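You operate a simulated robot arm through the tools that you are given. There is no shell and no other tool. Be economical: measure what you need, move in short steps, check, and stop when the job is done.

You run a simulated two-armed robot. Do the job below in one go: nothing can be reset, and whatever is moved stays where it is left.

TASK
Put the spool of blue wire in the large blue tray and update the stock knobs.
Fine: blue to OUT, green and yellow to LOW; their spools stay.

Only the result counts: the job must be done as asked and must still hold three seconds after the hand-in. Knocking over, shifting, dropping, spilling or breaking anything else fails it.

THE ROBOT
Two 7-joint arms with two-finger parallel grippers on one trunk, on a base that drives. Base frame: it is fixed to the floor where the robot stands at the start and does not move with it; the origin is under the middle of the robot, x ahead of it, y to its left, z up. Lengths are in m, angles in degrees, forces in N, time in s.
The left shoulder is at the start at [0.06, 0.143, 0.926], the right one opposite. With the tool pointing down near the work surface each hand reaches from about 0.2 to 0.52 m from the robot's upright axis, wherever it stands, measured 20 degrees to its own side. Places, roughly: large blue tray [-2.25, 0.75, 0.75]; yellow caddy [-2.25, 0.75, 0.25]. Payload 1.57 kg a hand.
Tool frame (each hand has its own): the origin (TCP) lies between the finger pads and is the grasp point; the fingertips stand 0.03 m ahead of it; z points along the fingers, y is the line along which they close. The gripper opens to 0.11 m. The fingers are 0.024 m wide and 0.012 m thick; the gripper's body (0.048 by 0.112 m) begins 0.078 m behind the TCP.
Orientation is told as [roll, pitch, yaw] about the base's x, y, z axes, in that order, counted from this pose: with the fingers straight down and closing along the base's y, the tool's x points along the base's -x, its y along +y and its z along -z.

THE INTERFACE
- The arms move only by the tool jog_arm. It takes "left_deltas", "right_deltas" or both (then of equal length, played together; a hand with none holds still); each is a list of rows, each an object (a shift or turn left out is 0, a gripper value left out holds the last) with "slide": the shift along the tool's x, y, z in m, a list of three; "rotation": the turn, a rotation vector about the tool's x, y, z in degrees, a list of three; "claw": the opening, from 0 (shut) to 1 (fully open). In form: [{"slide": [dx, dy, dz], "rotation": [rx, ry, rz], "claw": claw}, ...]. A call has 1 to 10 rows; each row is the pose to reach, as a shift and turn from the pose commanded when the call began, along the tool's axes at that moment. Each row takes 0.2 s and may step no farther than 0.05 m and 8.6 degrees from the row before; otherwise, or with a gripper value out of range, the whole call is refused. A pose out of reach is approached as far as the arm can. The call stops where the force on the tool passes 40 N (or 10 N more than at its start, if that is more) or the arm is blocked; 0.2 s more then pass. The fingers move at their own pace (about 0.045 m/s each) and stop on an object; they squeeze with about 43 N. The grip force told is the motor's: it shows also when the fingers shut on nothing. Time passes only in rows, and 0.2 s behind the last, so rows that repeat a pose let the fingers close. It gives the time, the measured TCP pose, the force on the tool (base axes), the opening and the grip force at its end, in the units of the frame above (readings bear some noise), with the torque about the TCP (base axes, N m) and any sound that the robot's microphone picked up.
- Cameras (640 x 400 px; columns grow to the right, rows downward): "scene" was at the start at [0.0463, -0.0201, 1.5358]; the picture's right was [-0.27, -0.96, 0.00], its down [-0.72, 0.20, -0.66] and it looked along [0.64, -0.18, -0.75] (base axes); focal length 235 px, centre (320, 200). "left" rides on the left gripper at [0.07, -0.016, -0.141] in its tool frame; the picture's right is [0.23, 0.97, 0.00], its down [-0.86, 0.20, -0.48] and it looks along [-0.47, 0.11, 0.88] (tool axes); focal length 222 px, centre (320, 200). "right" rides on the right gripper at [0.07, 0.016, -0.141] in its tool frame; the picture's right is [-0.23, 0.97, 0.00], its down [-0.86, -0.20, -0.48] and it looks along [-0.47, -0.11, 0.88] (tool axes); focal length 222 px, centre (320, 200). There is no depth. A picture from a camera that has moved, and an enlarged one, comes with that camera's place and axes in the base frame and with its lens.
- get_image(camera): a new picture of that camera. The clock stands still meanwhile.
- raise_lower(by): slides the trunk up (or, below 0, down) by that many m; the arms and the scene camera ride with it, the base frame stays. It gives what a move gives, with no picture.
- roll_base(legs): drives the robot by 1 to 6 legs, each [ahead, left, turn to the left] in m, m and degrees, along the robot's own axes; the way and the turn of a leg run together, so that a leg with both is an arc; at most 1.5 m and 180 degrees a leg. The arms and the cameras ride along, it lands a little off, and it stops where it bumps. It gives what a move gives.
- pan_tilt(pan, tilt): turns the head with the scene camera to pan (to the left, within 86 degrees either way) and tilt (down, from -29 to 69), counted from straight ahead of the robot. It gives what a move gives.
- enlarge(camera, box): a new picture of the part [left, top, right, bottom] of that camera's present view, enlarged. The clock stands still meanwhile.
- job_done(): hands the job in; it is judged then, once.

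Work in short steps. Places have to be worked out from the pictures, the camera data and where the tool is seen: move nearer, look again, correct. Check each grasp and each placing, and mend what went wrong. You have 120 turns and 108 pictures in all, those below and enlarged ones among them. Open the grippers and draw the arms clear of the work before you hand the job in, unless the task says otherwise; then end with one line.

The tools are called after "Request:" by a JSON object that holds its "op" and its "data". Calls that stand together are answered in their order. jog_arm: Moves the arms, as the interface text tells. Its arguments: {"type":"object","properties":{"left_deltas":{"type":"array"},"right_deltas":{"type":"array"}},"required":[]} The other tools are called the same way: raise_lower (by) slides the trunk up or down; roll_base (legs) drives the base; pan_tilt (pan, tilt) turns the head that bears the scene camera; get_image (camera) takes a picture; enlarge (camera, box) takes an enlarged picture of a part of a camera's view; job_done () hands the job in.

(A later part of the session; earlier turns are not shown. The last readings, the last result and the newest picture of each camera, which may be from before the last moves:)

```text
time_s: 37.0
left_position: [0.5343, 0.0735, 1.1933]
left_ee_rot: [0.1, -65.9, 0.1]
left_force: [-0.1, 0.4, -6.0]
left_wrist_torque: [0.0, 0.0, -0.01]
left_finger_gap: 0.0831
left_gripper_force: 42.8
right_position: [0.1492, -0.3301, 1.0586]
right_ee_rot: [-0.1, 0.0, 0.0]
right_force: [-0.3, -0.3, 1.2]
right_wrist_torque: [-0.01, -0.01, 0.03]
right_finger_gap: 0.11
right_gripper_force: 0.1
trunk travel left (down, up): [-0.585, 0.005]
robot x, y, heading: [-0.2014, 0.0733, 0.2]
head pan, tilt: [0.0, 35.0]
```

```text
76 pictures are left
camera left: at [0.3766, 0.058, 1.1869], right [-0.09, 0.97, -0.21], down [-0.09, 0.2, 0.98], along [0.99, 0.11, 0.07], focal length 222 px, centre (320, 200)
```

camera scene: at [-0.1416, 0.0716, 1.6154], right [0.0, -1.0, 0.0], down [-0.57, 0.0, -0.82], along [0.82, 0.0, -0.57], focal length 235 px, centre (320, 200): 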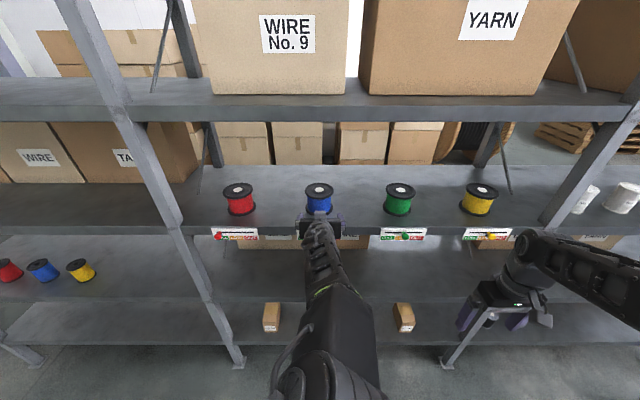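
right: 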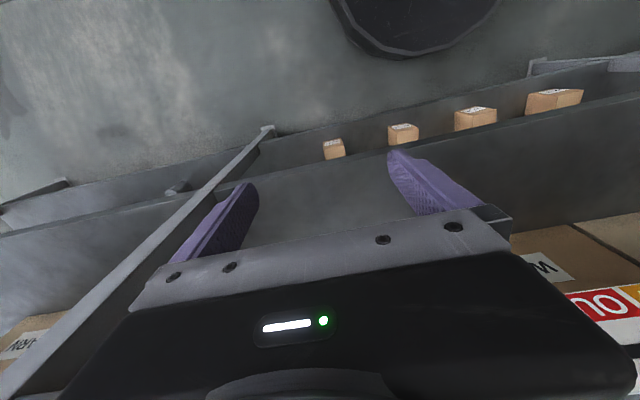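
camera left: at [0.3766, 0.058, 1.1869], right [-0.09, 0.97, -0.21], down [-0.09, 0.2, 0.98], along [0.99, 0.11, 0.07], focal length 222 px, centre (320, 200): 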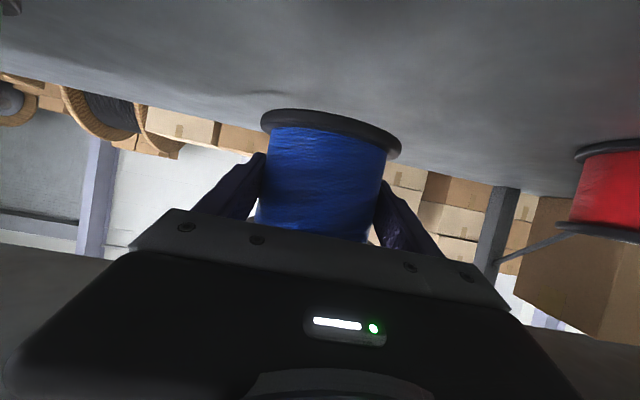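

The spool lifted cleanly (6 N). I back out from the shelf and look at the surroundings before turning.

Request:
{"op": "roll_base", "data": {"legs": [[-0.6, 0, 0]]}}

Request:
{"op": "get_image", "data": {"camera": "scene"}}

Request:
{"op": "pan_tilt", "data": {"pan": 86, "tilt": 25}}

Request:
{"op": "get_image", "data": {"camera": "scene"}}

```text
time_s: 39.4
left_position: [0.1936, 0.0646, 1.1895]
left_ee_rot: [0.2, -65.6, -0.5]
left_force: [0.4, -0.7, -6.3]
left_wrist_torque: [0.0, 0.02, 0.01]
left_finger_gap: 0.0832
left_gripper_force: 42.5
right_position: [-0.1948, -0.3343, 1.0592]
right_ee_rot: [0.0, 0.1, -0.6]
right_force: [0.3, 0.4, -0.5]
right_wrist_torque: [-0.02, 0.09, -0.02]
right_finger_gap: 0.11
right_gripper_force: 0.1
trunk travel left (down, up): [-0.585, 0.005]
robot x, y, heading: [-0.5464, 0.0695, -0.4]
head pan, tilt: [0.0, 35.0]
stopped in leg 1: the robot was blocked; the commanded pose is now the measured one
```

```text
75 pictures are left
camera scene: at [-0.4816, 0.0683, 1.6152], right [-0.01, -1.0, 0.0], down [-0.58, 0.0, -0.82], along [0.82, -0.01, -0.58], focal length 235 px, centre (320, 200)
```

scene: 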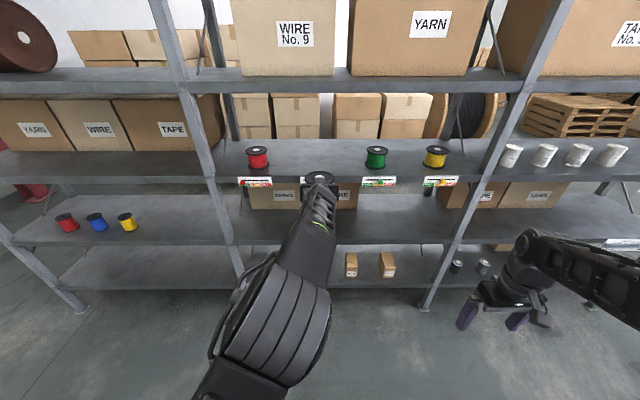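

```text
time_s: 41.0
left_position: [0.1922, 0.0646, 1.193]
left_ee_rot: [0.0, -66.0, -0.3]
left_force: [-0.8, -0.1, -4.9]
left_wrist_torque: [0.0, 0.04, -0.02]
left_finger_gap: 0.0831
left_gripper_force: 43.1
right_position: [-0.1972, -0.3333, 1.0599]
right_ee_rot: [-0.1, 0.0, -0.4]
right_force: [0.2, -0.1, 0.4]
right_wrist_torque: [-0.01, 0.0, -0.05]
right_finger_gap: 0.1101
right_gripper_force: 0.1
trunk travel left (down, up): [-0.585, 0.005]
robot x, y, heading: [-0.5441, 0.0689, -0.5]
head pan, tilt: [85.9, 25.0]
```

```text
74 pictures are left
camera scene: at [-0.5661, 0.1614, 1.6312], right [1.0, -0.08, 0.0], down [-0.03, -0.42, -0.91], along [0.07, 0.9, -0.42], focal length 235 px, centre (320, 200)
```

scene: 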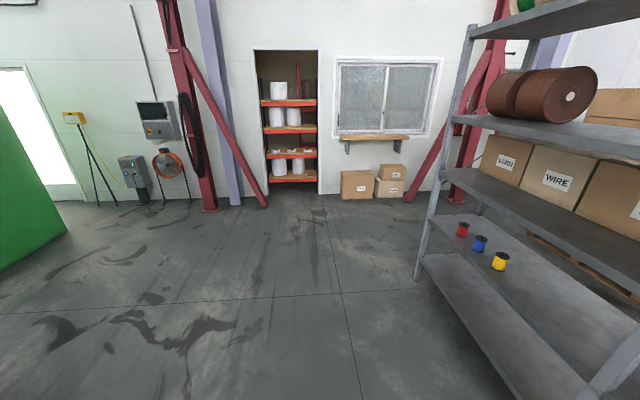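

Something behind the robot blocked at x≈-0.55. I pull ahead a little and look on the other side.

Request:
{"op": "roll_base", "data": {"legs": [[0.06, 0, 0]]}}

Request:
{"op": "pan_tilt", "data": {"pan": -86, "tilt": 30}}

Request:
{"op": "get_image", "data": {"camera": "scene"}}

```text
time_s: 42.0
left_position: [0.2533, 0.0636, 1.191]
left_ee_rot: [0.0, -65.8, -0.3]
left_force: [1.6, -0.6, -5.7]
left_wrist_torque: [-0.01, 0.04, 0.01]
left_finger_gap: 0.0828
left_gripper_force: 43.6
right_position: [-0.1361, -0.3356, 1.0592]
right_ee_rot: [0.1, 0.0, -0.5]
right_force: [1.6, -0.3, -0.1]
right_wrist_torque: [0.03, 0.04, 0.05]
right_finger_gap: 0.1102
right_gripper_force: 0.0
trunk travel left (down, up): [-0.585, 0.005]
robot x, y, heading: [-0.486, 0.0703, -0.3]
head pan, tilt: [85.9, 25.0]
```

```text
time_s: 44.6
left_position: [0.251, 0.0644, 1.1928]
left_ee_rot: [-0.1, -65.8, -0.3]
left_force: [-0.2, -0.6, -5.5]
left_wrist_torque: [0.01, 0.02, 0.0]
left_finger_gap: 0.0829
left_gripper_force: 42.1
right_position: [-0.1385, -0.336, 1.06]
right_ee_rot: [0.0, 0.0, -0.5]
right_force: [0.6, 0.3, 0.0]
right_wrist_torque: [0.04, 0.0, -0.02]
right_finger_gap: 0.1101
right_gripper_force: 0.1
trunk travel left (down, up): [-0.585, 0.005]
robot x, y, heading: [-0.4846, 0.0699, -0.2]
head pan, tilt: [-85.9, 30.0]
```

```text
73 pictures are left
camera scene: at [-0.5085, -0.0211, 1.6233], right [-1.0, -0.06, 0.0], down [-0.03, 0.5, -0.87], along [0.06, -0.86, -0.5], focal length 235 px, centre (320, 200)
```

scene: 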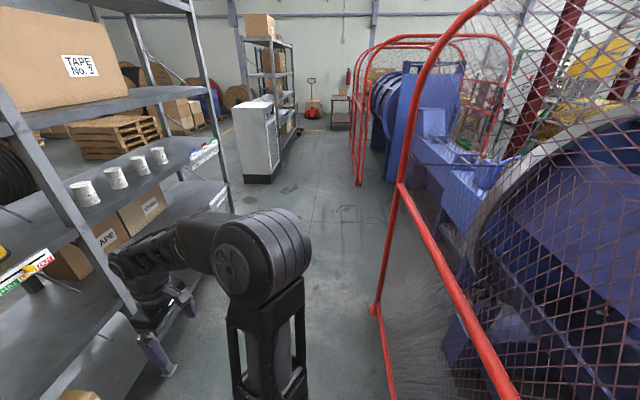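

A red machine guard stands behind; the left side is open. I strafe left 0.9 m along the aisle (hand 0.1 m clear of the shelf) and look left/back.

Request:
{"op": "roll_base", "data": {"legs": [[0, 0.9, 0]]}}

Request:
{"op": "pan_tilt", "data": {"pan": 86, "tilt": 30}}

Request:
{"op": "get_image", "data": {"camera": "scene"}}

```text
time_s: 49.3
left_position: [0.2555, 0.9641, 1.1932]
left_ee_rot: [-0.1, -65.9, 0.0]
left_force: [-0.1, -0.6, -5.1]
left_wrist_torque: [0.03, 0.06, -0.02]
left_finger_gap: 0.0828
left_gripper_force: 43.1
right_position: [-0.1312, 0.5625, 1.0594]
right_ee_rot: [-0.1, 0.0, -0.2]
right_force: [0.1, 0.1, 0.4]
right_wrist_torque: [0.0, 0.02, 0.01]
right_finger_gap: 0.11
right_gripper_force: 0.0
trunk travel left (down, up): [-0.585, 0.005]
robot x, y, heading: [-0.48, 0.9595, -0.2]
head pan, tilt: [-85.9, 30.0]
```

```text
time_s: 51.9
left_position: [0.2538, 0.965, 1.1925]
left_ee_rot: [-0.1, -66.0, 0.0]
left_force: [0.3, 0.0, -5.5]
left_wrist_torque: [0.01, 0.03, 0.05]
left_finger_gap: 0.0827
left_gripper_force: 43.1
right_position: [-0.1318, 0.563, 1.0609]
right_ee_rot: [0.1, 0.1, -0.1]
right_force: [0.5, 0.2, 0.1]
right_wrist_torque: [0.0, -0.02, 0.02]
right_finger_gap: 0.1098
right_gripper_force: 0.0
trunk travel left (down, up): [-0.585, 0.005]
robot x, y, heading: [-0.4822, 0.9618, -0.0]
head pan, tilt: [85.9, 30.0]
```

```text
72 pictures are left
camera scene: at [-0.504, 1.0552, 1.6233], right [1.0, -0.07, 0.0], down [-0.04, -0.5, -0.87], along [0.06, 0.86, -0.5], focal length 235 px, centre (320, 200)
```

scene: 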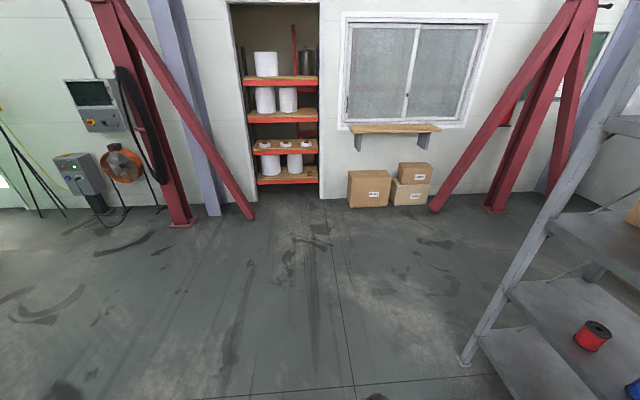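

Open floor on the left. I turn left 90° in place and look ahead.

Request:
{"op": "roll_base", "data": {"legs": [[0, 0, 90]]}}

Request:
{"op": "pan_tilt", "data": {"pan": 80, "tilt": 30}}

Request:
{"op": "get_image", "data": {"camera": "scene"}}

```text
time_s: 56.1
left_position: [-0.4821, 1.6999, 1.1937]
left_ee_rot: [-0.2, -65.9, 90.0]
left_force: [0.6, 0.6, -5.3]
left_wrist_torque: [-0.04, 0.02, -0.01]
left_finger_gap: 0.0829
left_gripper_force: 43.1
right_position: [-0.0811, 1.3143, 1.0606]
right_ee_rot: [0.0, 0.0, 89.8]
right_force: [0.1, 0.0, 0.7]
right_wrist_torque: [0.01, -0.01, 0.02]
right_finger_gap: 0.1101
right_gripper_force: 0.1
trunk travel left (down, up): [-0.585, 0.005]
robot x, y, heading: [-0.4798, 0.9614, 90.1]
head pan, tilt: [85.9, 30.0]
```

```text
time_s: 56.8
left_position: [-0.4826, 1.6998, 1.1934]
left_ee_rot: [0.0, -66.0, 89.9]
left_force: [0.0, 1.0, -5.3]
left_wrist_torque: [-0.04, 0.02, 0.02]
left_finger_gap: 0.0826
left_gripper_force: 43.4
right_position: [-0.079, 1.3136, 1.0605]
right_ee_rot: [0.0, 0.0, 89.8]
right_force: [-0.3, -0.3, 0.0]
right_wrist_torque: [-0.01, -0.04, -0.02]
right_finger_gap: 0.11
right_gripper_force: 0.1
trunk travel left (down, up): [-0.585, 0.005]
robot x, y, heading: [-0.4812, 0.9632, 90.0]
head pan, tilt: [80.0, 30.0]
```

```text
71 pictures are left
camera scene: at [-0.5703, 0.9517, 1.6233], right [0.18, 0.98, 0.0], down [0.49, -0.09, -0.87], along [-0.85, 0.15, -0.5], focal length 235 px, centre (320, 200)
```

scene: 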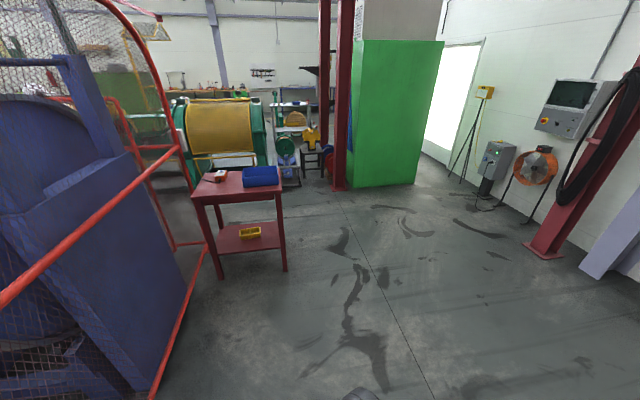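

The red cart carries the large blue tray on top, yellow caddy below. I enlarge it.

Request:
{"op": "enlarge", "data": {"camera": "scene", "box": [170, 140, 314, 290]}}

```text
2.67 times, centred on (242, 215) of scene
camera zoom: at [-0.5703, 0.9517, 1.6233], right [0.18, 0.98, 0.0], down [0.49, -0.09, -0.87], along [-0.85, 0.15, -0.5], focal length 628 px, centre (528, 160)
```

zoom: 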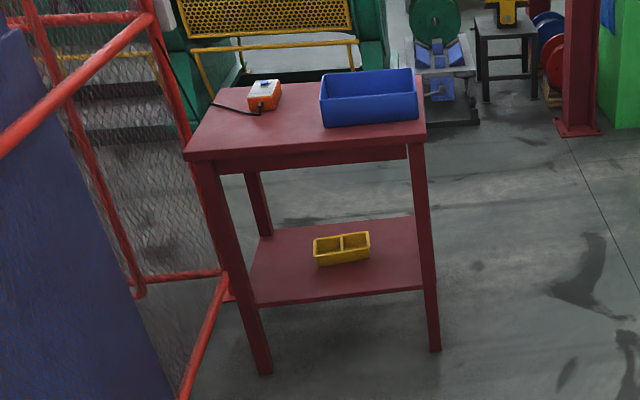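

The tray is a fairly deep box, so placement needs a steep hand. I turn to face the cart and drive nearer with the spool held high.

Request:
{"op": "roll_base", "data": {"legs": [[0, 0, 90], [0.6, 0.1, 0]]}}

Request:
{"op": "pan_tilt", "data": {"pan": 15, "tilt": 40}}

Request:
{"op": "get_image", "data": {"camera": "scene"}}

```text
time_s: 64.0
left_position: [-1.8241, 0.8705, 1.1927]
left_ee_rot: [0.0, -66.0, 179.7]
left_force: [-0.1, 0.9, -5.5]
left_wrist_torque: [-0.01, -0.03, 0.0]
left_finger_gap: 0.0827
left_gripper_force: 43.7
right_position: [-1.4349, 1.2703, 1.06]
right_ee_rot: [0.0, 0.1, 179.5]
right_force: [-0.5, -0.2, -0.3]
right_wrist_torque: [0.0, -0.02, -0.03]
right_finger_gap: 0.1102
right_gripper_force: 0.1
trunk travel left (down, up): [-0.585, 0.005]
robot x, y, heading: [-1.0856, 0.8651, 179.7]
head pan, tilt: [80.0, 30.0]
```

```text
time_s: 65.4
left_position: [-1.8217, 0.8697, 1.1935]
left_ee_rot: [-0.1, -66.0, 179.8]
left_force: [0.4, -0.2, -5.0]
left_wrist_torque: [-0.02, -0.03, 0.02]
left_finger_gap: 0.0826
left_gripper_force: 42.7
right_position: [-1.4353, 1.271, 1.0609]
right_ee_rot: [-0.1, 0.1, 179.6]
right_force: [0.0, 0.4, 0.1]
right_wrist_torque: [0.02, -0.01, 0.01]
right_finger_gap: 0.1099
right_gripper_force: 0.0
trunk travel left (down, up): [-0.585, 0.005]
robot x, y, heading: [-1.0846, 0.8647, 179.8]
head pan, tilt: [15.0, 40.0]
```

```text
69 pictures are left
camera scene: at [-1.1379, 0.8474, 1.6079], right [-0.25, 0.97, 0.0], down [0.62, 0.16, -0.77], along [-0.74, -0.2, -0.64], focal length 235 px, centre (320, 200)
```

scene: 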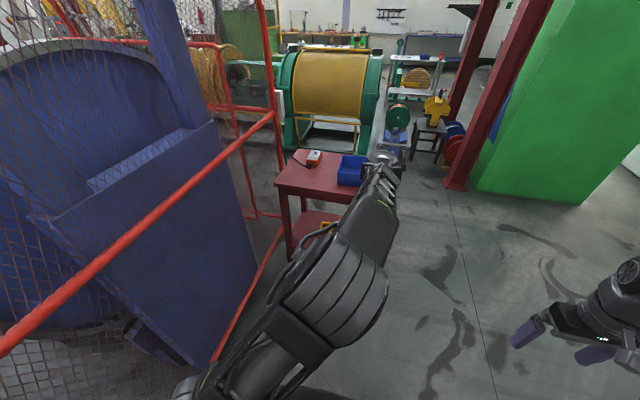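

The arm partly hides the tray; I enlarge.

Request:
{"op": "enlarge", "data": {"camera": "scene", "box": [260, 130, 420, 230]}}

Request:
{"op": "get_image", "data": {"camera": "right"}}

```text
4.00 times, centred on (340, 180) of scene
camera zoom: at [-1.1379, 0.8474, 1.6079], right [-0.25, 0.97, 0.0], down [0.62, 0.16, -0.77], along [-0.74, -0.2, -0.64], focal length 942 px, centre (240, 280)
```

zoom: 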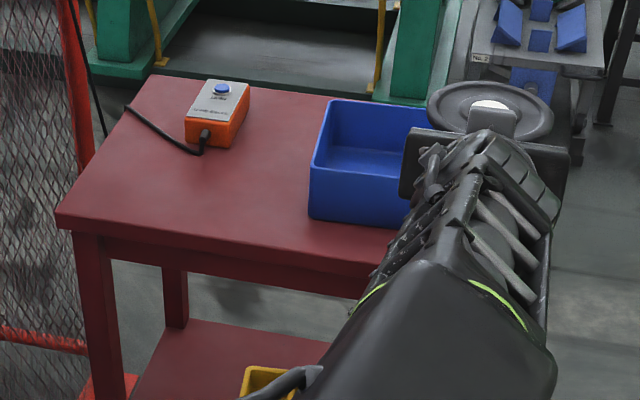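

```text
67 pictures are left
camera right: at [-1.364, 1.2539, 1.1998], right [-0.23, -0.97, 0.0], down [-0.85, 0.2, 0.48], along [-0.47, 0.11, -0.88], focal length 222 px, centre (320, 200)
```

right: 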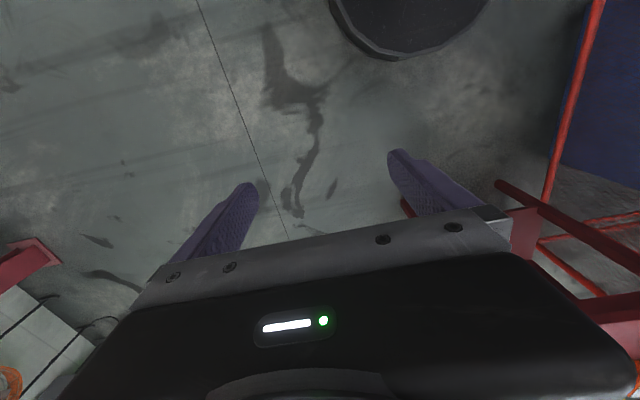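

Geometry: table top z≈0.84, front x≈-2.10; tray x -2.18…-2.37, y 0.66…0.92, walls ≈0.08 high; free table space left of it around (-2.2, 0.5). The low hand can't clear the walls, so I'll set the spool on the table, regrasp from above, then lower it in. I drive closer first.

Request:
{"op": "roll_base", "data": {"legs": [[0.38, 0.25, 0]]}}

Request:
{"op": "pan_tilt", "data": {"pan": 10, "tilt": 50}}

Request:
{"op": "get_image", "data": {"camera": "scene"}}

Request:
{"op": "get_image", "data": {"camera": "left"}}

```text
time_s: 68.2
left_position: [-2.2029, 0.6203, 1.1922]
left_ee_rot: [0.0, -65.9, 180.0]
left_force: [-0.2, -0.2, -5.8]
left_wrist_torque: [-0.03, -0.04, -0.03]
left_finger_gap: 0.083
left_gripper_force: 43.0
right_position: [-1.8149, 1.0229, 1.0614]
right_ee_rot: [-0.1, 0.0, 179.7]
right_force: [0.4, 0.4, -0.2]
right_wrist_torque: [0.01, -0.02, -0.01]
right_finger_gap: 0.1099
right_gripper_force: 0.0
trunk travel left (down, up): [-0.585, 0.005]
robot x, y, heading: [-1.4678, 0.62, 179.9]
head pan, tilt: [15.0, 40.0]
```

```text
time_s: 68.9
left_position: [-2.2018, 0.6208, 1.1918]
left_ee_rot: [0.0, -65.9, 179.8]
left_force: [-0.2, -0.4, -5.4]
left_wrist_torque: [-0.02, -0.03, 0.0]
left_finger_gap: 0.0828
left_gripper_force: 42.9
right_position: [-1.8145, 1.0213, 1.0593]
right_ee_rot: [0.1, 0.0, 179.8]
right_force: [0.4, 0.2, -0.5]
right_wrist_torque: [-0.02, 0.01, 0.01]
right_finger_gap: 0.1099
right_gripper_force: 0.2
trunk travel left (down, up): [-0.585, 0.005]
robot x, y, heading: [-1.4652, 0.621, 179.7]
head pan, tilt: [10.0, 50.0]
```

```text
66 pictures are left
camera scene: at [-1.5116, 0.6077, 1.5938], right [-0.17, 0.99, 0.0], down [0.75, 0.13, -0.64], along [-0.63, -0.11, -0.77], focal length 235 px, centre (320, 200)
```

scene: 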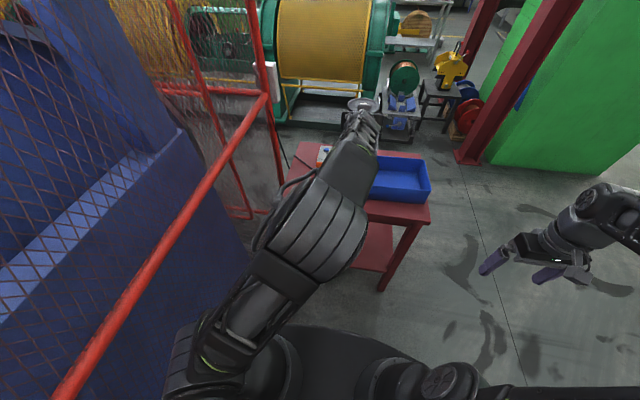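

```text
65 pictures are left
camera left: at [-2.0447, 0.6373, 1.1868], right [0.09, -0.97, -0.21], down [0.09, -0.2, 0.98], along [-0.99, -0.11, 0.07], focal length 222 px, centre (320, 200)
```

left: 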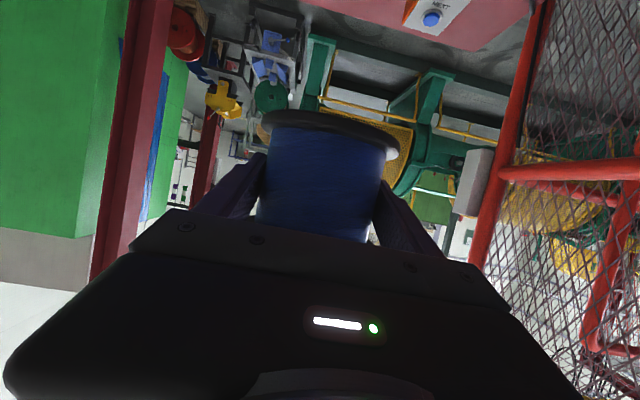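

I enlarge the tray to refine its position from this nearer view.

Request:
{"op": "enlarge", "data": {"camera": "scene", "box": [280, 130, 440, 230]}}

```text
4.00 times, centred on (360, 180) of scene
camera zoom: at [-1.5116, 0.6077, 1.5938], right [-0.17, 0.99, 0.0], down [0.75, 0.13, -0.64], along [-0.63, -0.11, -0.77], focal length 942 px, centre (160, 280)
```

zoom: 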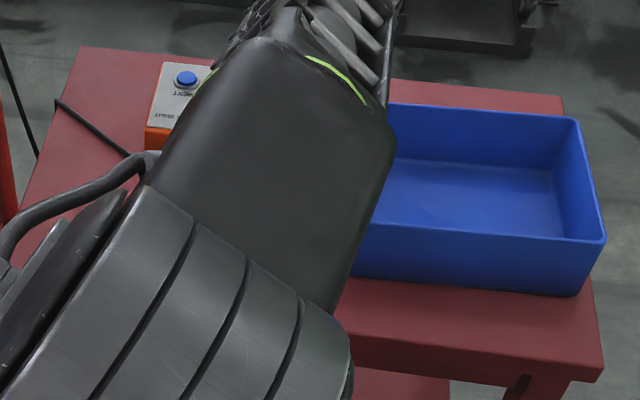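

Refined: tray x -2.175…-2.355, y 0.665…0.92, rim z≈0.935, table z≈0.847. I shift the spool left to y 0.53 and lower it toward the free table spot at x -2.19.

Request:
{"op": "jog_arm", "data": {"left_deltas": [{"slide": [0.002, 0.045, -0.005]}, {"slide": [0.005, 0.091, -0.011]}, {"slide": [0.048, 0.091, 0.008]}, {"slide": [0.091, 0.091, 0.027]}, {"slide": [0.133, 0.091, 0.046]}, {"slide": [0.176, 0.091, 0.065]}, {"slide": [0.21, 0.091, 0.08]}, {"slide": [0.21, 0.091, 0.08]}]}}

Request:
{"op": "get_image", "data": {"camera": "left"}}

Request:
{"op": "get_image", "data": {"camera": "scene"}}

```text
time_s: 70.7
left_position: [-2.1889, 0.5293, 0.9672]
left_ee_rot: [-0.1, -65.8, 179.9]
left_force: [-0.3, 0.4, -4.7]
left_wrist_torque: [-0.01, -0.05, -0.02]
left_finger_gap: 0.0828
left_gripper_force: 43.3
right_position: [-1.8155, 1.0209, 1.0607]
right_ee_rot: [0.0, 0.0, 179.7]
right_force: [0.7, 0.1, -0.4]
right_wrist_torque: [-0.02, 0.03, 0.0]
right_finger_gap: 0.1098
right_gripper_force: 0.1
trunk travel left (down, up): [-0.585, 0.005]
robot x, y, heading: [-1.4637, 0.6186, 179.5]
head pan, tilt: [10.0, 50.0]
```

```text
63 pictures are left
camera left: at [-2.0323, 0.5459, 0.9623], right [0.09, -0.97, -0.21], down [0.09, -0.2, 0.98], along [-0.99, -0.11, 0.07], focal length 222 px, centre (320, 200)
```

left: 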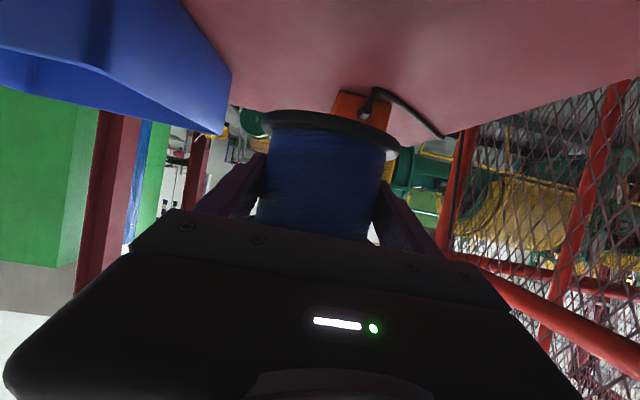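

```text
62 pictures are left
camera scene: at [-1.5112, 0.6075, 1.5937], right [-0.17, 0.99, 0.0], down [0.76, 0.13, -0.64], along [-0.63, -0.11, -0.77], focal length 235 px, centre (320, 200)
```

scene: 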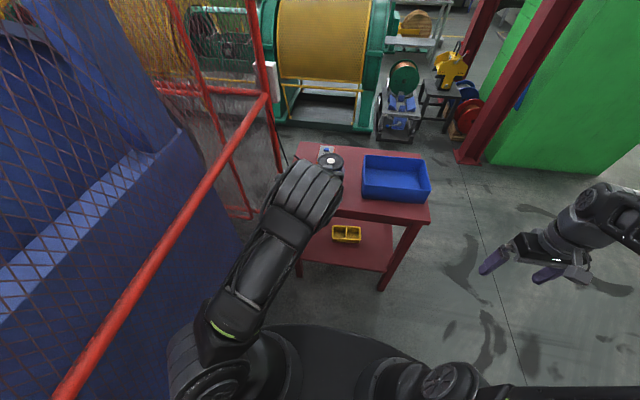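

Clear all round. I lower 6.5 cm more, then creep to contact.

Request:
{"op": "jog_arm", "data": {"left_deltas": [{"slide": [0.0274, 0, 0.0122]}, {"slide": [0.05, 0, 0.0224]}, {"slide": [0.0594, 0, 0.0264]}, {"slide": [0.0594, 0, 0.0264]}]}}

Request:
{"op": "enlarge", "data": {"camera": "left", "box": [200, 40, 440, 190]}}

```text
time_s: 71.7
left_position: [-2.1892, 0.5296, 0.9028]
left_ee_rot: [0.0, -66.0, 179.8]
left_force: [0.1, 0.1, -4.9]
left_wrist_torque: [0.05, -0.04, 0.02]
left_finger_gap: 0.083
left_gripper_force: 42.9
right_position: [-1.8146, 1.0216, 1.0602]
right_ee_rot: [0.1, 0.0, 179.8]
right_force: [0.3, -0.3, -0.2]
right_wrist_torque: [0.02, 0.0, -0.03]
right_finger_gap: 0.1102
right_gripper_force: 0.0
trunk travel left (down, up): [-0.585, 0.005]
robot x, y, heading: [-1.4658, 0.618, 180.1]
head pan, tilt: [10.0, 50.0]
```

```text
2.67 times, centred on (320, 115) of left
camera zoom: at [-2.0325, 0.546, 0.8975], right [0.09, -0.97, -0.21], down [0.09, -0.2, 0.98], along [-0.99, -0.1, 0.07], focal length 592 px, centre (320, 427)
```

zoom: 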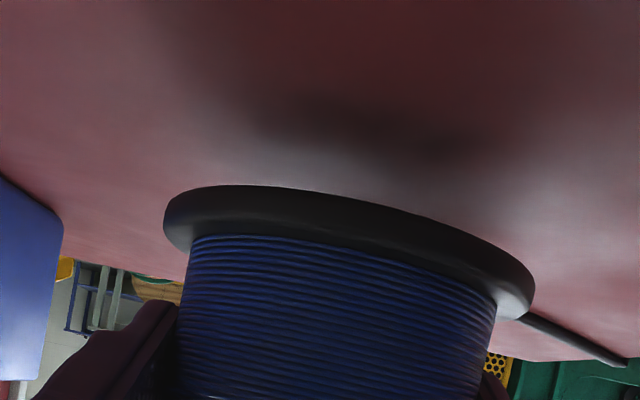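

Still free (-4.9 N). Creep 8 mm.

Request:
{"op": "jog_arm", "data": {"left_deltas": [{"slide": [0.0037, 0, 0.0016]}, {"slide": [0.0073, 0, 0.0033]}, {"slide": [0.0073, 0, 0.0033]}]}}

```text
time_s: 72.5
left_position: [-2.1898, 0.5296, 0.8952]
left_ee_rot: [-0.1, -65.9, 179.8]
left_force: [-0.2, -0.2, -4.5]
left_wrist_torque: [0.02, -0.03, -0.01]
left_finger_gap: 0.0827
left_gripper_force: 42.7
right_position: [-1.8143, 1.0219, 1.0601]
right_ee_rot: [0.1, -0.1, 179.7]
right_force: [-1.1, 0.2, 0.2]
right_wrist_torque: [0.01, -0.01, 0.01]
right_finger_gap: 0.11
right_gripper_force: 0.0
trunk travel left (down, up): [-0.585, 0.005]
robot x, y, heading: [-1.4664, 0.6207, 179.8]
head pan, tilt: [10.0, 50.0]
```

Continue creeping in small steps.

Request:
{"op": "jog_arm", "data": {"left_deltas": [{"slide": [0.0037, 0, 0.0016]}, {"slide": [0.0055, 0, 0.0024]}, {"slide": [0.0055, 0, 0.0024]}]}}

Request:
{"op": "jog_arm", "data": {"left_deltas": [{"slide": [0.0027, 0, 0.0012]}, {"slide": [0.0027, 0, 0.0012]}]}}

```text
time_s: 73.3
left_position: [-2.1905, 0.5302, 0.8901]
left_ee_rot: [-0.1, -65.9, 179.9]
left_force: [0.6, 0.7, -4.3]
left_wrist_torque: [0.0, -0.03, -0.02]
left_finger_gap: 0.0827
left_gripper_force: 43.4
right_position: [-1.8153, 1.0215, 1.0598]
right_ee_rot: [0.0, 0.1, 179.7]
right_force: [0.2, 1.3, 0.5]
right_wrist_torque: [0.04, 0.02, -0.01]
right_finger_gap: 0.1103
right_gripper_force: 0.0
trunk travel left (down, up): [-0.585, 0.005]
robot x, y, heading: [-1.4634, 0.6204, 179.5]
head pan, tilt: [10.0, 50.0]
```

```text
time_s: 73.9
left_position: [-2.1876, 0.5305, 0.8874]
left_ee_rot: [-0.1, -65.9, 179.9]
left_force: [-0.1, 0.5, -4.9]
left_wrist_torque: [0.02, -0.03, -0.02]
left_finger_gap: 0.0827
left_gripper_force: 42.7
right_position: [-1.8153, 1.0217, 1.0597]
right_ee_rot: [-0.1, 0.0, 179.7]
right_force: [0.4, -0.4, 0.1]
right_wrist_torque: [0.03, 0.01, 0.0]
right_finger_gap: 0.1101
right_gripper_force: 0.1
trunk travel left (down, up): [-0.585, 0.005]
robot x, y, heading: [-1.4629, 0.6207, 179.6]
head pan, tilt: [10.0, 50.0]
```

Still no contact; look at the gap.

Request:
{"op": "enlarge", "data": {"camera": "left", "box": [200, 40, 440, 190]}}

Request:
{"op": "enlarge", "data": {"camera": "scene", "box": [280, 130, 440, 230]}}

```text
2.67 times, centred on (320, 115) of left
camera zoom: at [-2.0321, 0.5461, 0.8806], right [0.09, -0.97, -0.21], down [0.09, -0.2, 0.98], along [-0.99, -0.11, 0.07], focal length 592 px, centre (320, 427)
```

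zoom: 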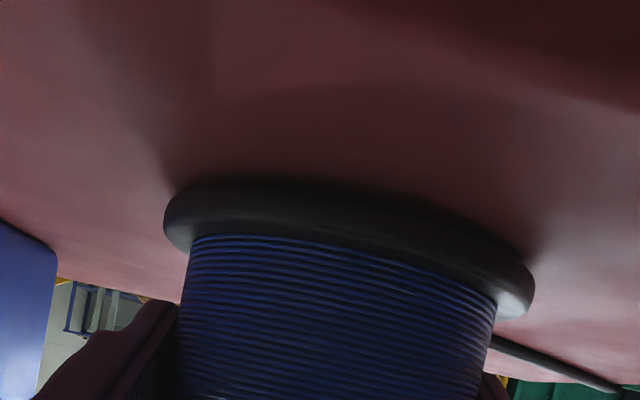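

```text
4.00 times, centred on (360, 180) of scene
camera zoom: at [-1.5117, 0.6076, 1.5937], right [-0.17, 0.99, 0.0], down [0.76, 0.13, -0.64], along [-0.63, -0.11, -0.77], focal length 942 px, centre (160, 280)
```

zoom: 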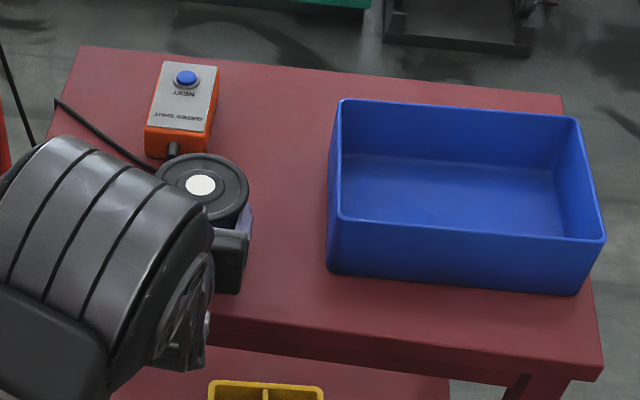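

The gap is just a few mm. Continue down.

Request:
{"op": "jog_arm", "data": {"left_deltas": [{"slide": [0.0027, 0, 0.0012]}, {"slide": [0.0027, 0, 0.0012]}]}}

Request:
{"op": "jog_arm", "data": {"left_deltas": [{"slide": [0.0027, 0, 0.0012]}, {"slide": [0.0027, 0, 0.0012]}]}}

```text
time_s: 74.5
left_position: [-2.1898, 0.5292, 0.8832]
left_ee_rot: [-0.1, -65.8, 179.9]
left_force: [0.3, -0.2, -3.3]
left_wrist_torque: [0.02, 0.0, 0.02]
left_finger_gap: 0.0826
left_gripper_force: 43.6
right_position: [-1.8144, 1.0211, 1.0606]
right_ee_rot: [-0.1, 0.0, 179.7]
right_force: [0.0, 0.3, 0.3]
right_wrist_torque: [0.01, 0.0, 0.0]
right_finger_gap: 0.1099
right_gripper_force: 0.0
trunk travel left (down, up): [-0.585, 0.005]
robot x, y, heading: [-1.4638, 0.619, 179.9]
head pan, tilt: [10.0, 50.0]
```

```text
time_s: 75.1
left_position: [-2.1897, 0.5295, 0.8831]
left_ee_rot: [-0.3, -66.2, 179.9]
left_force: [0.3, -2.0, 11.0]
left_wrist_torque: [0.29, -0.64, -0.05]
left_finger_gap: 0.0827
left_gripper_force: 43.4
right_position: [-1.8138, 1.0219, 1.0615]
right_ee_rot: [0.1, -0.1, 179.7]
right_force: [-0.6, 0.2, -0.2]
right_wrist_torque: [0.02, 0.02, -0.02]
right_finger_gap: 0.1102
right_gripper_force: 0.1
trunk travel left (down, up): [-0.585, 0.005]
robot x, y, heading: [-1.4709, 0.6191, 180.0]
head pan, tilt: [10.0, 50.0]
```

Contact (11 N up). I open and back straight out, then up.

Request:
{"op": "jog_arm", "data": {"left_deltas": [{"slide": [0, 0, 0], "claw": 1}, {"slide": [0, 0, 0], "claw": 1}, {"slide": [0, 0, 0], "claw": 1}, {"slide": [0, 0, 0], "claw": 1}, {"slide": [0.008, 0, -0.019]}, {"slide": [0.018, 0, -0.041]}, {"slide": [0.033, 0, -0.073]}, {"slide": [0.041, 0, -0.092]}]}}

Request:
{"op": "enlarge", "data": {"camera": "scene", "box": [280, 130, 440, 230]}}

Request:
{"op": "get_image", "data": {"camera": "left"}}

```text
time_s: 76.9
left_position: [-2.0873, 0.5293, 0.8811]
left_ee_rot: [0.1, -66.0, 179.7]
left_force: [1.0, -0.4, 0.5]
left_wrist_torque: [-0.02, -0.01, -0.03]
left_finger_gap: 0.1101
left_gripper_force: 0.1
right_position: [-1.8157, 1.0229, 1.0598]
right_ee_rot: [0.1, 0.0, 179.7]
right_force: [0.6, 0.1, -0.6]
right_wrist_torque: [0.01, -0.01, 0.0]
right_finger_gap: 0.11
right_gripper_force: 0.0
trunk travel left (down, up): [-0.585, 0.005]
robot x, y, heading: [-1.4645, 0.6203, 179.8]
head pan, tilt: [10.0, 50.0]
```

```text
4.00 times, centred on (360, 180) of scene
camera zoom: at [-1.511, 0.6076, 1.5937], right [-0.17, 0.99, 0.0], down [0.75, 0.13, -0.64], along [-0.63, -0.11, -0.77], focal length 942 px, centre (160, 280)
```

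zoom: 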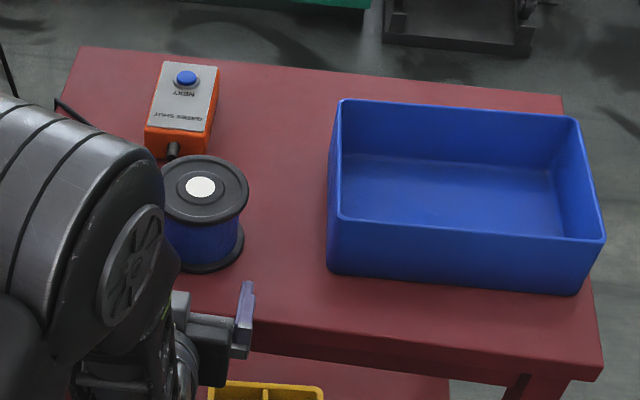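

```text
57 pictures are left
camera left: at [-1.931, 0.5463, 0.8752], right [0.09, -0.97, -0.21], down [0.09, -0.2, 0.98], along [-0.99, -0.11, 0.07], focal length 222 px, centre (320, 200)
```

left: 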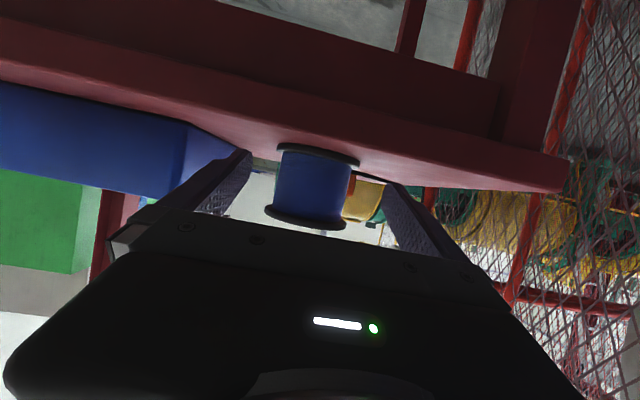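

The spool stands upright at (-2.193, 0.530), top ≈0.921. I raise the hand and pitch it to vertical.

Request:
{"op": "jog_arm", "data": {"left_deltas": [{"slide": [-0.0217, 0, -0.0188], "rotation": [0, 8.25, 0]}, {"slide": [-0.0434, 0, -0.0377], "rotation": [0, 16.5, 0]}, {"slide": [-0.0652, 0, -0.0565], "rotation": [0, 24.75, 0]}, {"slide": [-0.0869, 0, -0.0753], "rotation": [0, 33, 0]}, {"slide": [-0.1086, 0, -0.0942], "rotation": [0, 41.25, 0]}, {"slide": [-0.1303, 0, -0.113], "rotation": [0, 49.5, 0]}, {"slide": [-0.1521, 0, -0.1319], "rotation": [0, 57.75, 0]}, {"slide": [-0.1738, 0, -0.1507], "rotation": [0, 66, 0]}, {"slide": [-0.1738, 0, -0.1507], "rotation": [0, 66, 0]}]}}

Request:
{"op": "roll_base", "data": {"legs": [[0.17, 0, 0]]}}

Request:
{"op": "get_image", "data": {"camera": "left"}}

Request:
{"op": "get_image", "data": {"camera": "scene"}}

```text
time_s: 78.9
left_position: [-2.0204, 0.5289, 1.1027]
left_ee_rot: [0.1, 0.1, 179.9]
left_force: [0.6, 0.0, -0.1]
left_wrist_torque: [-0.01, -0.04, -0.01]
left_finger_gap: 0.1101
left_gripper_force: 0.1
right_position: [-1.8154, 1.0214, 1.0608]
right_ee_rot: [-0.1, 0.0, 179.7]
right_force: [-0.4, 0.6, 0.2]
right_wrist_torque: [-0.01, 0.0, 0.01]
right_finger_gap: 0.1098
right_gripper_force: 0.1
trunk travel left (down, up): [-0.585, 0.005]
robot x, y, heading: [-1.4655, 0.6183, 179.6]
head pan, tilt: [10.0, 50.0]
```

```text
time_s: 80.3
left_position: [-2.1942, 0.5292, 1.1004]
left_ee_rot: [-0.1, 0.0, 179.8]
left_force: [-0.8, -0.9, 0.2]
left_wrist_torque: [0.0, 0.0, 0.0]
left_finger_gap: 0.1099
left_gripper_force: 0.1
right_position: [-1.9867, 1.0233, 1.0597]
right_ee_rot: [0.0, 0.2, 179.7]
right_force: [-1.4, -0.1, -0.6]
right_wrist_torque: [0.01, 0.0, 0.01]
right_finger_gap: 0.1099
right_gripper_force: 0.0
trunk travel left (down, up): [-0.585, 0.005]
robot x, y, heading: [-1.636, 0.6203, 179.6]
head pan, tilt: [10.0, 50.0]
```

```text
56 pictures are left
camera left: at [-2.125, 0.5456, 1.2426], right [0.22, -0.97, 0.0], down [-0.86, -0.2, 0.48], along [-0.46, -0.11, -0.88], focal length 222 px, centre (320, 200)
```

left: 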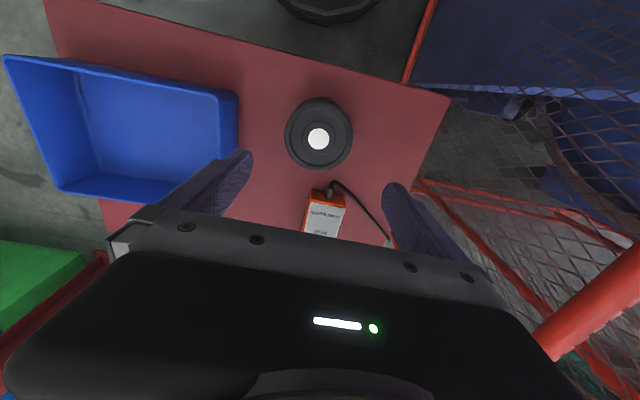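

```text
55 pictures are left
camera scene: at [-1.6843, 0.6082, 1.5937], right [-0.17, 0.99, 0.0], down [0.76, 0.13, -0.64], along [-0.63, -0.11, -0.77], focal length 235 px, centre (320, 200)
```

scene: 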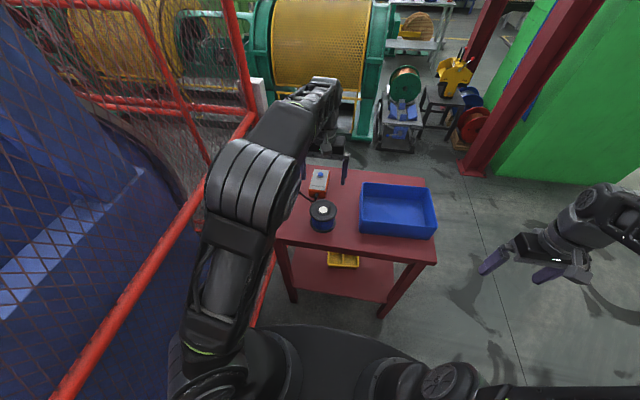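

Over the spool ((-2.195, 0.531) by the hand camera). I descend to just above it and verify.

Request:
{"op": "jog_arm", "data": {"left_deltas": [{"slide": [0, -0.001, 0.045]}, {"slide": [0, -0.001, 0.09]}, {"slide": [0, -0.001, 0.13]}, {"slide": [0, -0.001, 0.137]}, {"slide": [0, -0.001, 0.137]}]}}

Request:
{"op": "enlarge", "data": {"camera": "left", "box": [160, 50, 480, 250]}}

Request:
{"op": "enlarge", "data": {"camera": "scene", "box": [260, 150, 420, 250]}}

```text
time_s: 81.5
left_position: [-2.1937, 0.5296, 0.9636]
left_ee_rot: [0.0, 0.1, 179.8]
left_force: [0.6, 0.3, 1.4]
left_wrist_torque: [0.0, 0.04, -0.01]
left_finger_gap: 0.11
left_gripper_force: 0.1
right_position: [-1.987, 1.0226, 1.0594]
right_ee_rot: [0.0, -0.1, 179.7]
right_force: [-0.1, 0.1, -0.1]
right_wrist_torque: [-0.02, -0.01, 0.01]
right_finger_gap: 0.1099
right_gripper_force: 0.0
trunk travel left (down, up): [-0.585, 0.005]
robot x, y, heading: [-1.6393, 0.6169, 179.9]
head pan, tilt: [10.0, 50.0]
```

```text
2.00 times, centred on (320, 150) of left
camera zoom: at [-2.1243, 0.5463, 1.1059], right [0.22, -0.97, 0.0], down [-0.86, -0.2, 0.48], along [-0.47, -0.11, -0.88], focal length 444 px, centre (320, 300)
```

zoom: 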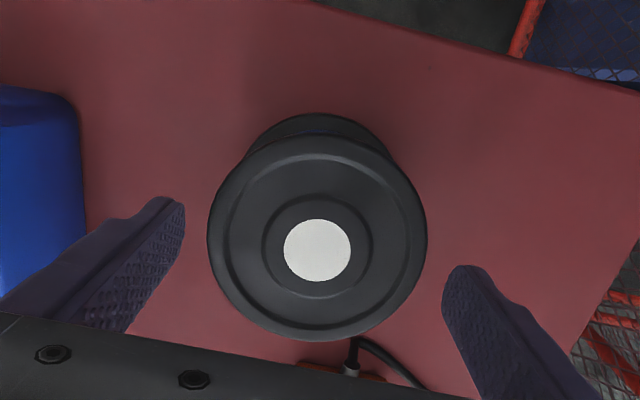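

```text
4.00 times, centred on (340, 200) of scene
camera zoom: at [-1.6828, 0.6081, 1.5937], right [-0.17, 0.99, 0.0], down [0.76, 0.13, -0.64], along [-0.63, -0.11, -0.77], focal length 942 px, centre (240, 200)
```

zoom: 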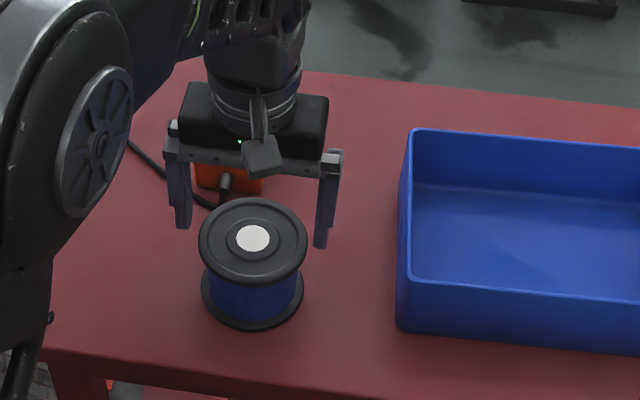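

Centred within 3 mm. I descend to TCP z≈0.883 and close on the flanges.

Request:
{"op": "jog_arm", "data": {"left_deltas": [{"slide": [-0.002, 0, 0.02]}, {"slide": [-0.002, 0, 0.04]}, {"slide": [-0.002, 0, 0.06]}, {"slide": [-0.002, 0, 0.08]}, {"slide": [-0.002, 0, 0.08]}]}}

Request:
{"op": "jog_arm", "data": {"left_deltas": [{"claw": 0}, {"claw": 0}, {"claw": 0}, {"claw": 0}]}}

Request:
{"op": "enlarge", "data": {"camera": "scene", "box": [260, 150, 420, 250]}}

```text
time_s: 82.7
left_position: [-2.1945, 0.5304, 0.8844]
left_ee_rot: [0.0, 0.1, 179.8]
left_force: [0.2, 0.3, -0.3]
left_wrist_torque: [-0.02, 0.02, -0.03]
left_finger_gap: 0.11
left_gripper_force: 0.0
right_position: [-1.9863, 1.0215, 1.061]
right_ee_rot: [-0.1, -0.1, 179.6]
right_force: [0.1, -0.7, -0.9]
right_wrist_torque: [-0.02, 0.02, 0.01]
right_finger_gap: 0.11
right_gripper_force: 0.0
trunk travel left (down, up): [-0.585, 0.005]
robot x, y, heading: [-1.6401, 0.6182, 179.8]
head pan, tilt: [10.0, 50.0]
```

```text
time_s: 83.7
left_position: [-2.1934, 0.5296, 0.8846]
left_ee_rot: [0.0, 0.1, 179.8]
left_force: [-0.1, -1.1, -0.5]
left_wrist_torque: [-0.11, 0.12, -0.05]
left_finger_gap: 0.0988
left_gripper_force: 42.8
right_position: [-1.9866, 1.0217, 1.0609]
right_ee_rot: [0.0, 0.0, 179.7]
right_force: [0.0, 0.2, 0.0]
right_wrist_torque: [-0.02, 0.0, 0.03]
right_finger_gap: 0.1102
right_gripper_force: 0.1
trunk travel left (down, up): [-0.585, 0.005]
robot x, y, heading: [-1.6379, 0.6215, 179.9]
head pan, tilt: [10.0, 50.0]
```

```text
4.00 times, centred on (340, 200) of scene
camera zoom: at [-1.6829, 0.6081, 1.5937], right [-0.17, 0.99, 0.0], down [0.76, 0.13, -0.64], along [-0.63, -0.11, -0.77], focal length 942 px, centre (240, 200)
```

zoom: 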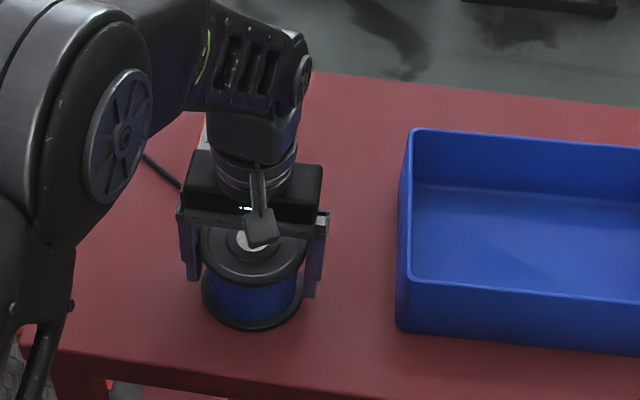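

Flanges gripped (0.0988 m, 43 N). Lift 15 cm straight up.

Request:
{"op": "jog_arm", "data": {"left_deltas": [{"slide": [0, 0, -0.02]}, {"slide": [0, 0, -0.05]}, {"slide": [0, 0, -0.085]}, {"slide": [0, 0, -0.12]}, {"slide": [0, 0, -0.15]}, {"slide": [0, 0, -0.15]}]}}

Request:
{"op": "get_image", "data": {"camera": "scene"}}

Request:
{"op": "get_image", "data": {"camera": "left"}}

```text
time_s: 85.1
left_position: [-2.1947, 0.5306, 1.0335]
left_ee_rot: [0.0, 0.0, 179.8]
left_force: [-1.8, 0.3, -5.5]
left_wrist_torque: [0.0, -0.04, 0.0]
left_finger_gap: 0.0988
left_gripper_force: 43.0
right_position: [-1.9867, 1.021, 1.0593]
right_ee_rot: [0.0, 0.0, 179.7]
right_force: [0.4, -0.1, -0.7]
right_wrist_torque: [-0.01, 0.0, 0.02]
right_finger_gap: 0.11
right_gripper_force: 0.0
trunk travel left (down, up): [-0.585, 0.005]
robot x, y, heading: [-1.6396, 0.6208, 179.5]
head pan, tilt: [10.0, 50.0]
```

```text
51 pictures are left
camera scene: at [-1.6834, 0.6081, 1.5937], right [-0.17, 0.99, 0.0], down [0.76, 0.13, -0.64], along [-0.63, -0.11, -0.77], focal length 235 px, centre (320, 200)
```

scene: 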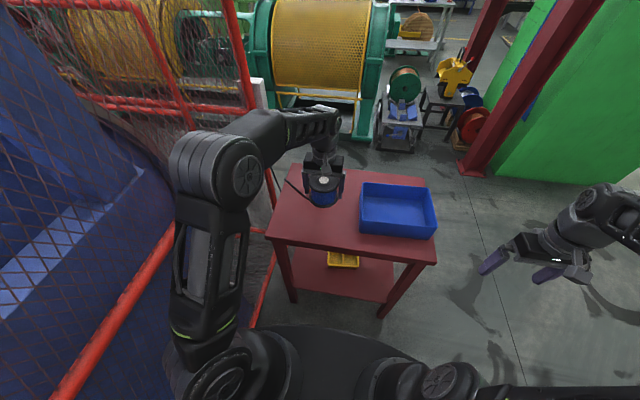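

```text
50 pictures are left
camera left: at [-2.1266, 0.5468, 1.1757], right [0.22, -0.97, 0.0], down [-0.86, -0.2, 0.48], along [-0.46, -0.11, -0.88], focal length 222 px, centre (320, 200)
```

left: 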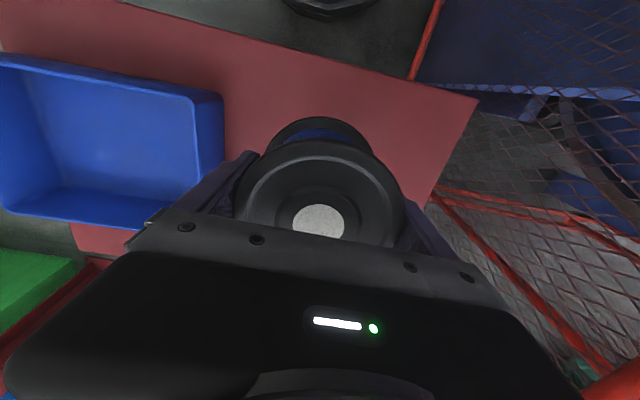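

Held firmly. I strafe the robot 0.26 m right (toward +y), bringing the spool above the tray, 6 cm over the rim.

Request:
{"op": "roll_base", "data": {"legs": [[0.03, -0.26, 0]]}}

Request:
{"op": "get_image", "data": {"camera": "left"}}

Request:
{"op": "get_image", "data": {"camera": "scene"}}

```text
time_s: 87.0
left_position: [-2.224, 0.791, 1.0334]
left_ee_rot: [0.0, 0.1, 179.9]
left_force: [-0.4, -0.6, -4.9]
left_wrist_torque: [-0.05, 0.0, 0.0]
left_finger_gap: 0.0988
left_gripper_force: 42.9
right_position: [-2.0164, 1.2844, 1.0603]
right_ee_rot: [0.0, 0.1, 179.8]
right_force: [0.1, 0.6, -0.5]
right_wrist_torque: [-0.06, 0.0, 0.01]
right_finger_gap: 0.1103
right_gripper_force: 0.0
trunk travel left (down, up): [-0.585, 0.005]
robot x, y, heading: [-1.6687, 0.8841, 180.0]
head pan, tilt: [10.0, 50.0]
```

```text
49 pictures are left
camera left: at [-2.1558, 0.809, 1.1755], right [0.22, -0.97, 0.0], down [-0.86, -0.2, 0.48], along [-0.46, -0.11, -0.88], focal length 222 px, centre (320, 200)
```

left: 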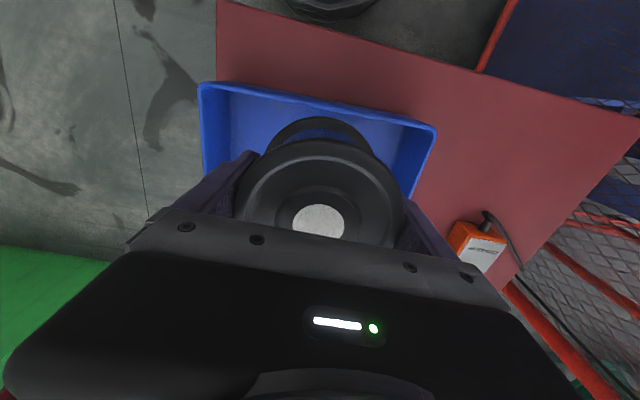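

```text
48 pictures are left
camera scene: at [-1.7127, 0.8711, 1.5937], right [-0.17, 0.99, 0.0], down [0.76, 0.13, -0.64], along [-0.63, -0.11, -0.77], focal length 235 px, centre (320, 200)
```

scene: 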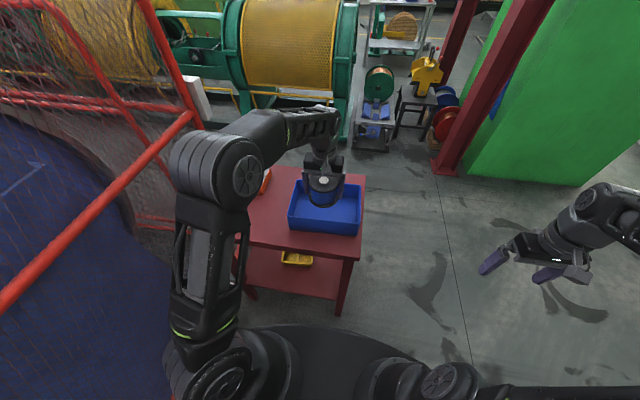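

Tray centre confirmed ≈(-2.265, 0.797). I shift 4 cm ahead and lower to about 1 cm above the tray floor.

Request:
{"op": "jog_arm", "data": {"left_deltas": [{"slide": [-0.02, -0.003, 0]}, {"slide": [-0.041, -0.005, 0]}, {"slide": [-0.041, -0.005, 0.035]}, {"slide": [-0.041, -0.005, 0.07]}, {"slide": [-0.041, -0.005, 0.1]}, {"slide": [-0.041, -0.005, 0.125]}, {"slide": [-0.041, -0.005, 0.133]}, {"slide": [-0.041, -0.005, 0.133]}]}}

Request:
{"op": "enlarge", "data": {"camera": "scene", "box": [240, 150, 400, 250]}}

```text
time_s: 88.8
left_position: [-2.2656, 0.7958, 0.9004]
left_ee_rot: [0.0, 0.1, 179.8]
left_force: [-0.1, 1.4, -4.0]
left_wrist_torque: [-0.02, 0.03, -0.04]
left_finger_gap: 0.0983
left_gripper_force: 42.9
right_position: [-2.0168, 1.2827, 1.0605]
right_ee_rot: [-0.1, 0.0, 179.8]
right_force: [0.8, -0.7, 0.7]
right_wrist_torque: [0.0, -0.01, 0.05]
right_finger_gap: 0.1101
right_gripper_force: 0.0
trunk travel left (down, up): [-0.585, 0.005]
robot x, y, heading: [-1.6698, 0.8809, 179.9]
head pan, tilt: [10.0, 50.0]
```

```text
4.00 times, centred on (320, 200) of scene
camera zoom: at [-1.7126, 0.8698, 1.5937], right [-0.17, 0.99, 0.0], down [0.76, 0.13, -0.64], along [-0.63, -0.11, -0.77], focal length 942 px, centre (320, 200)
```

zoom: 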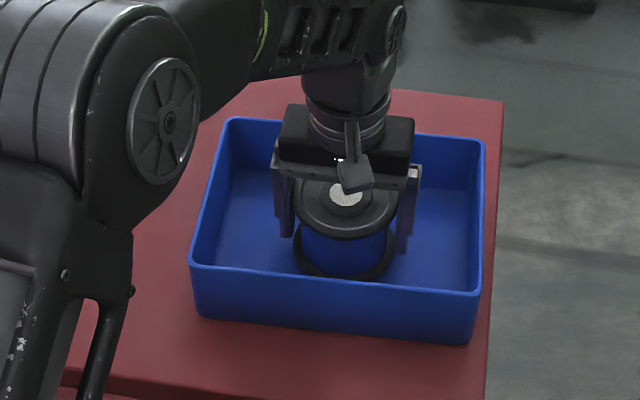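

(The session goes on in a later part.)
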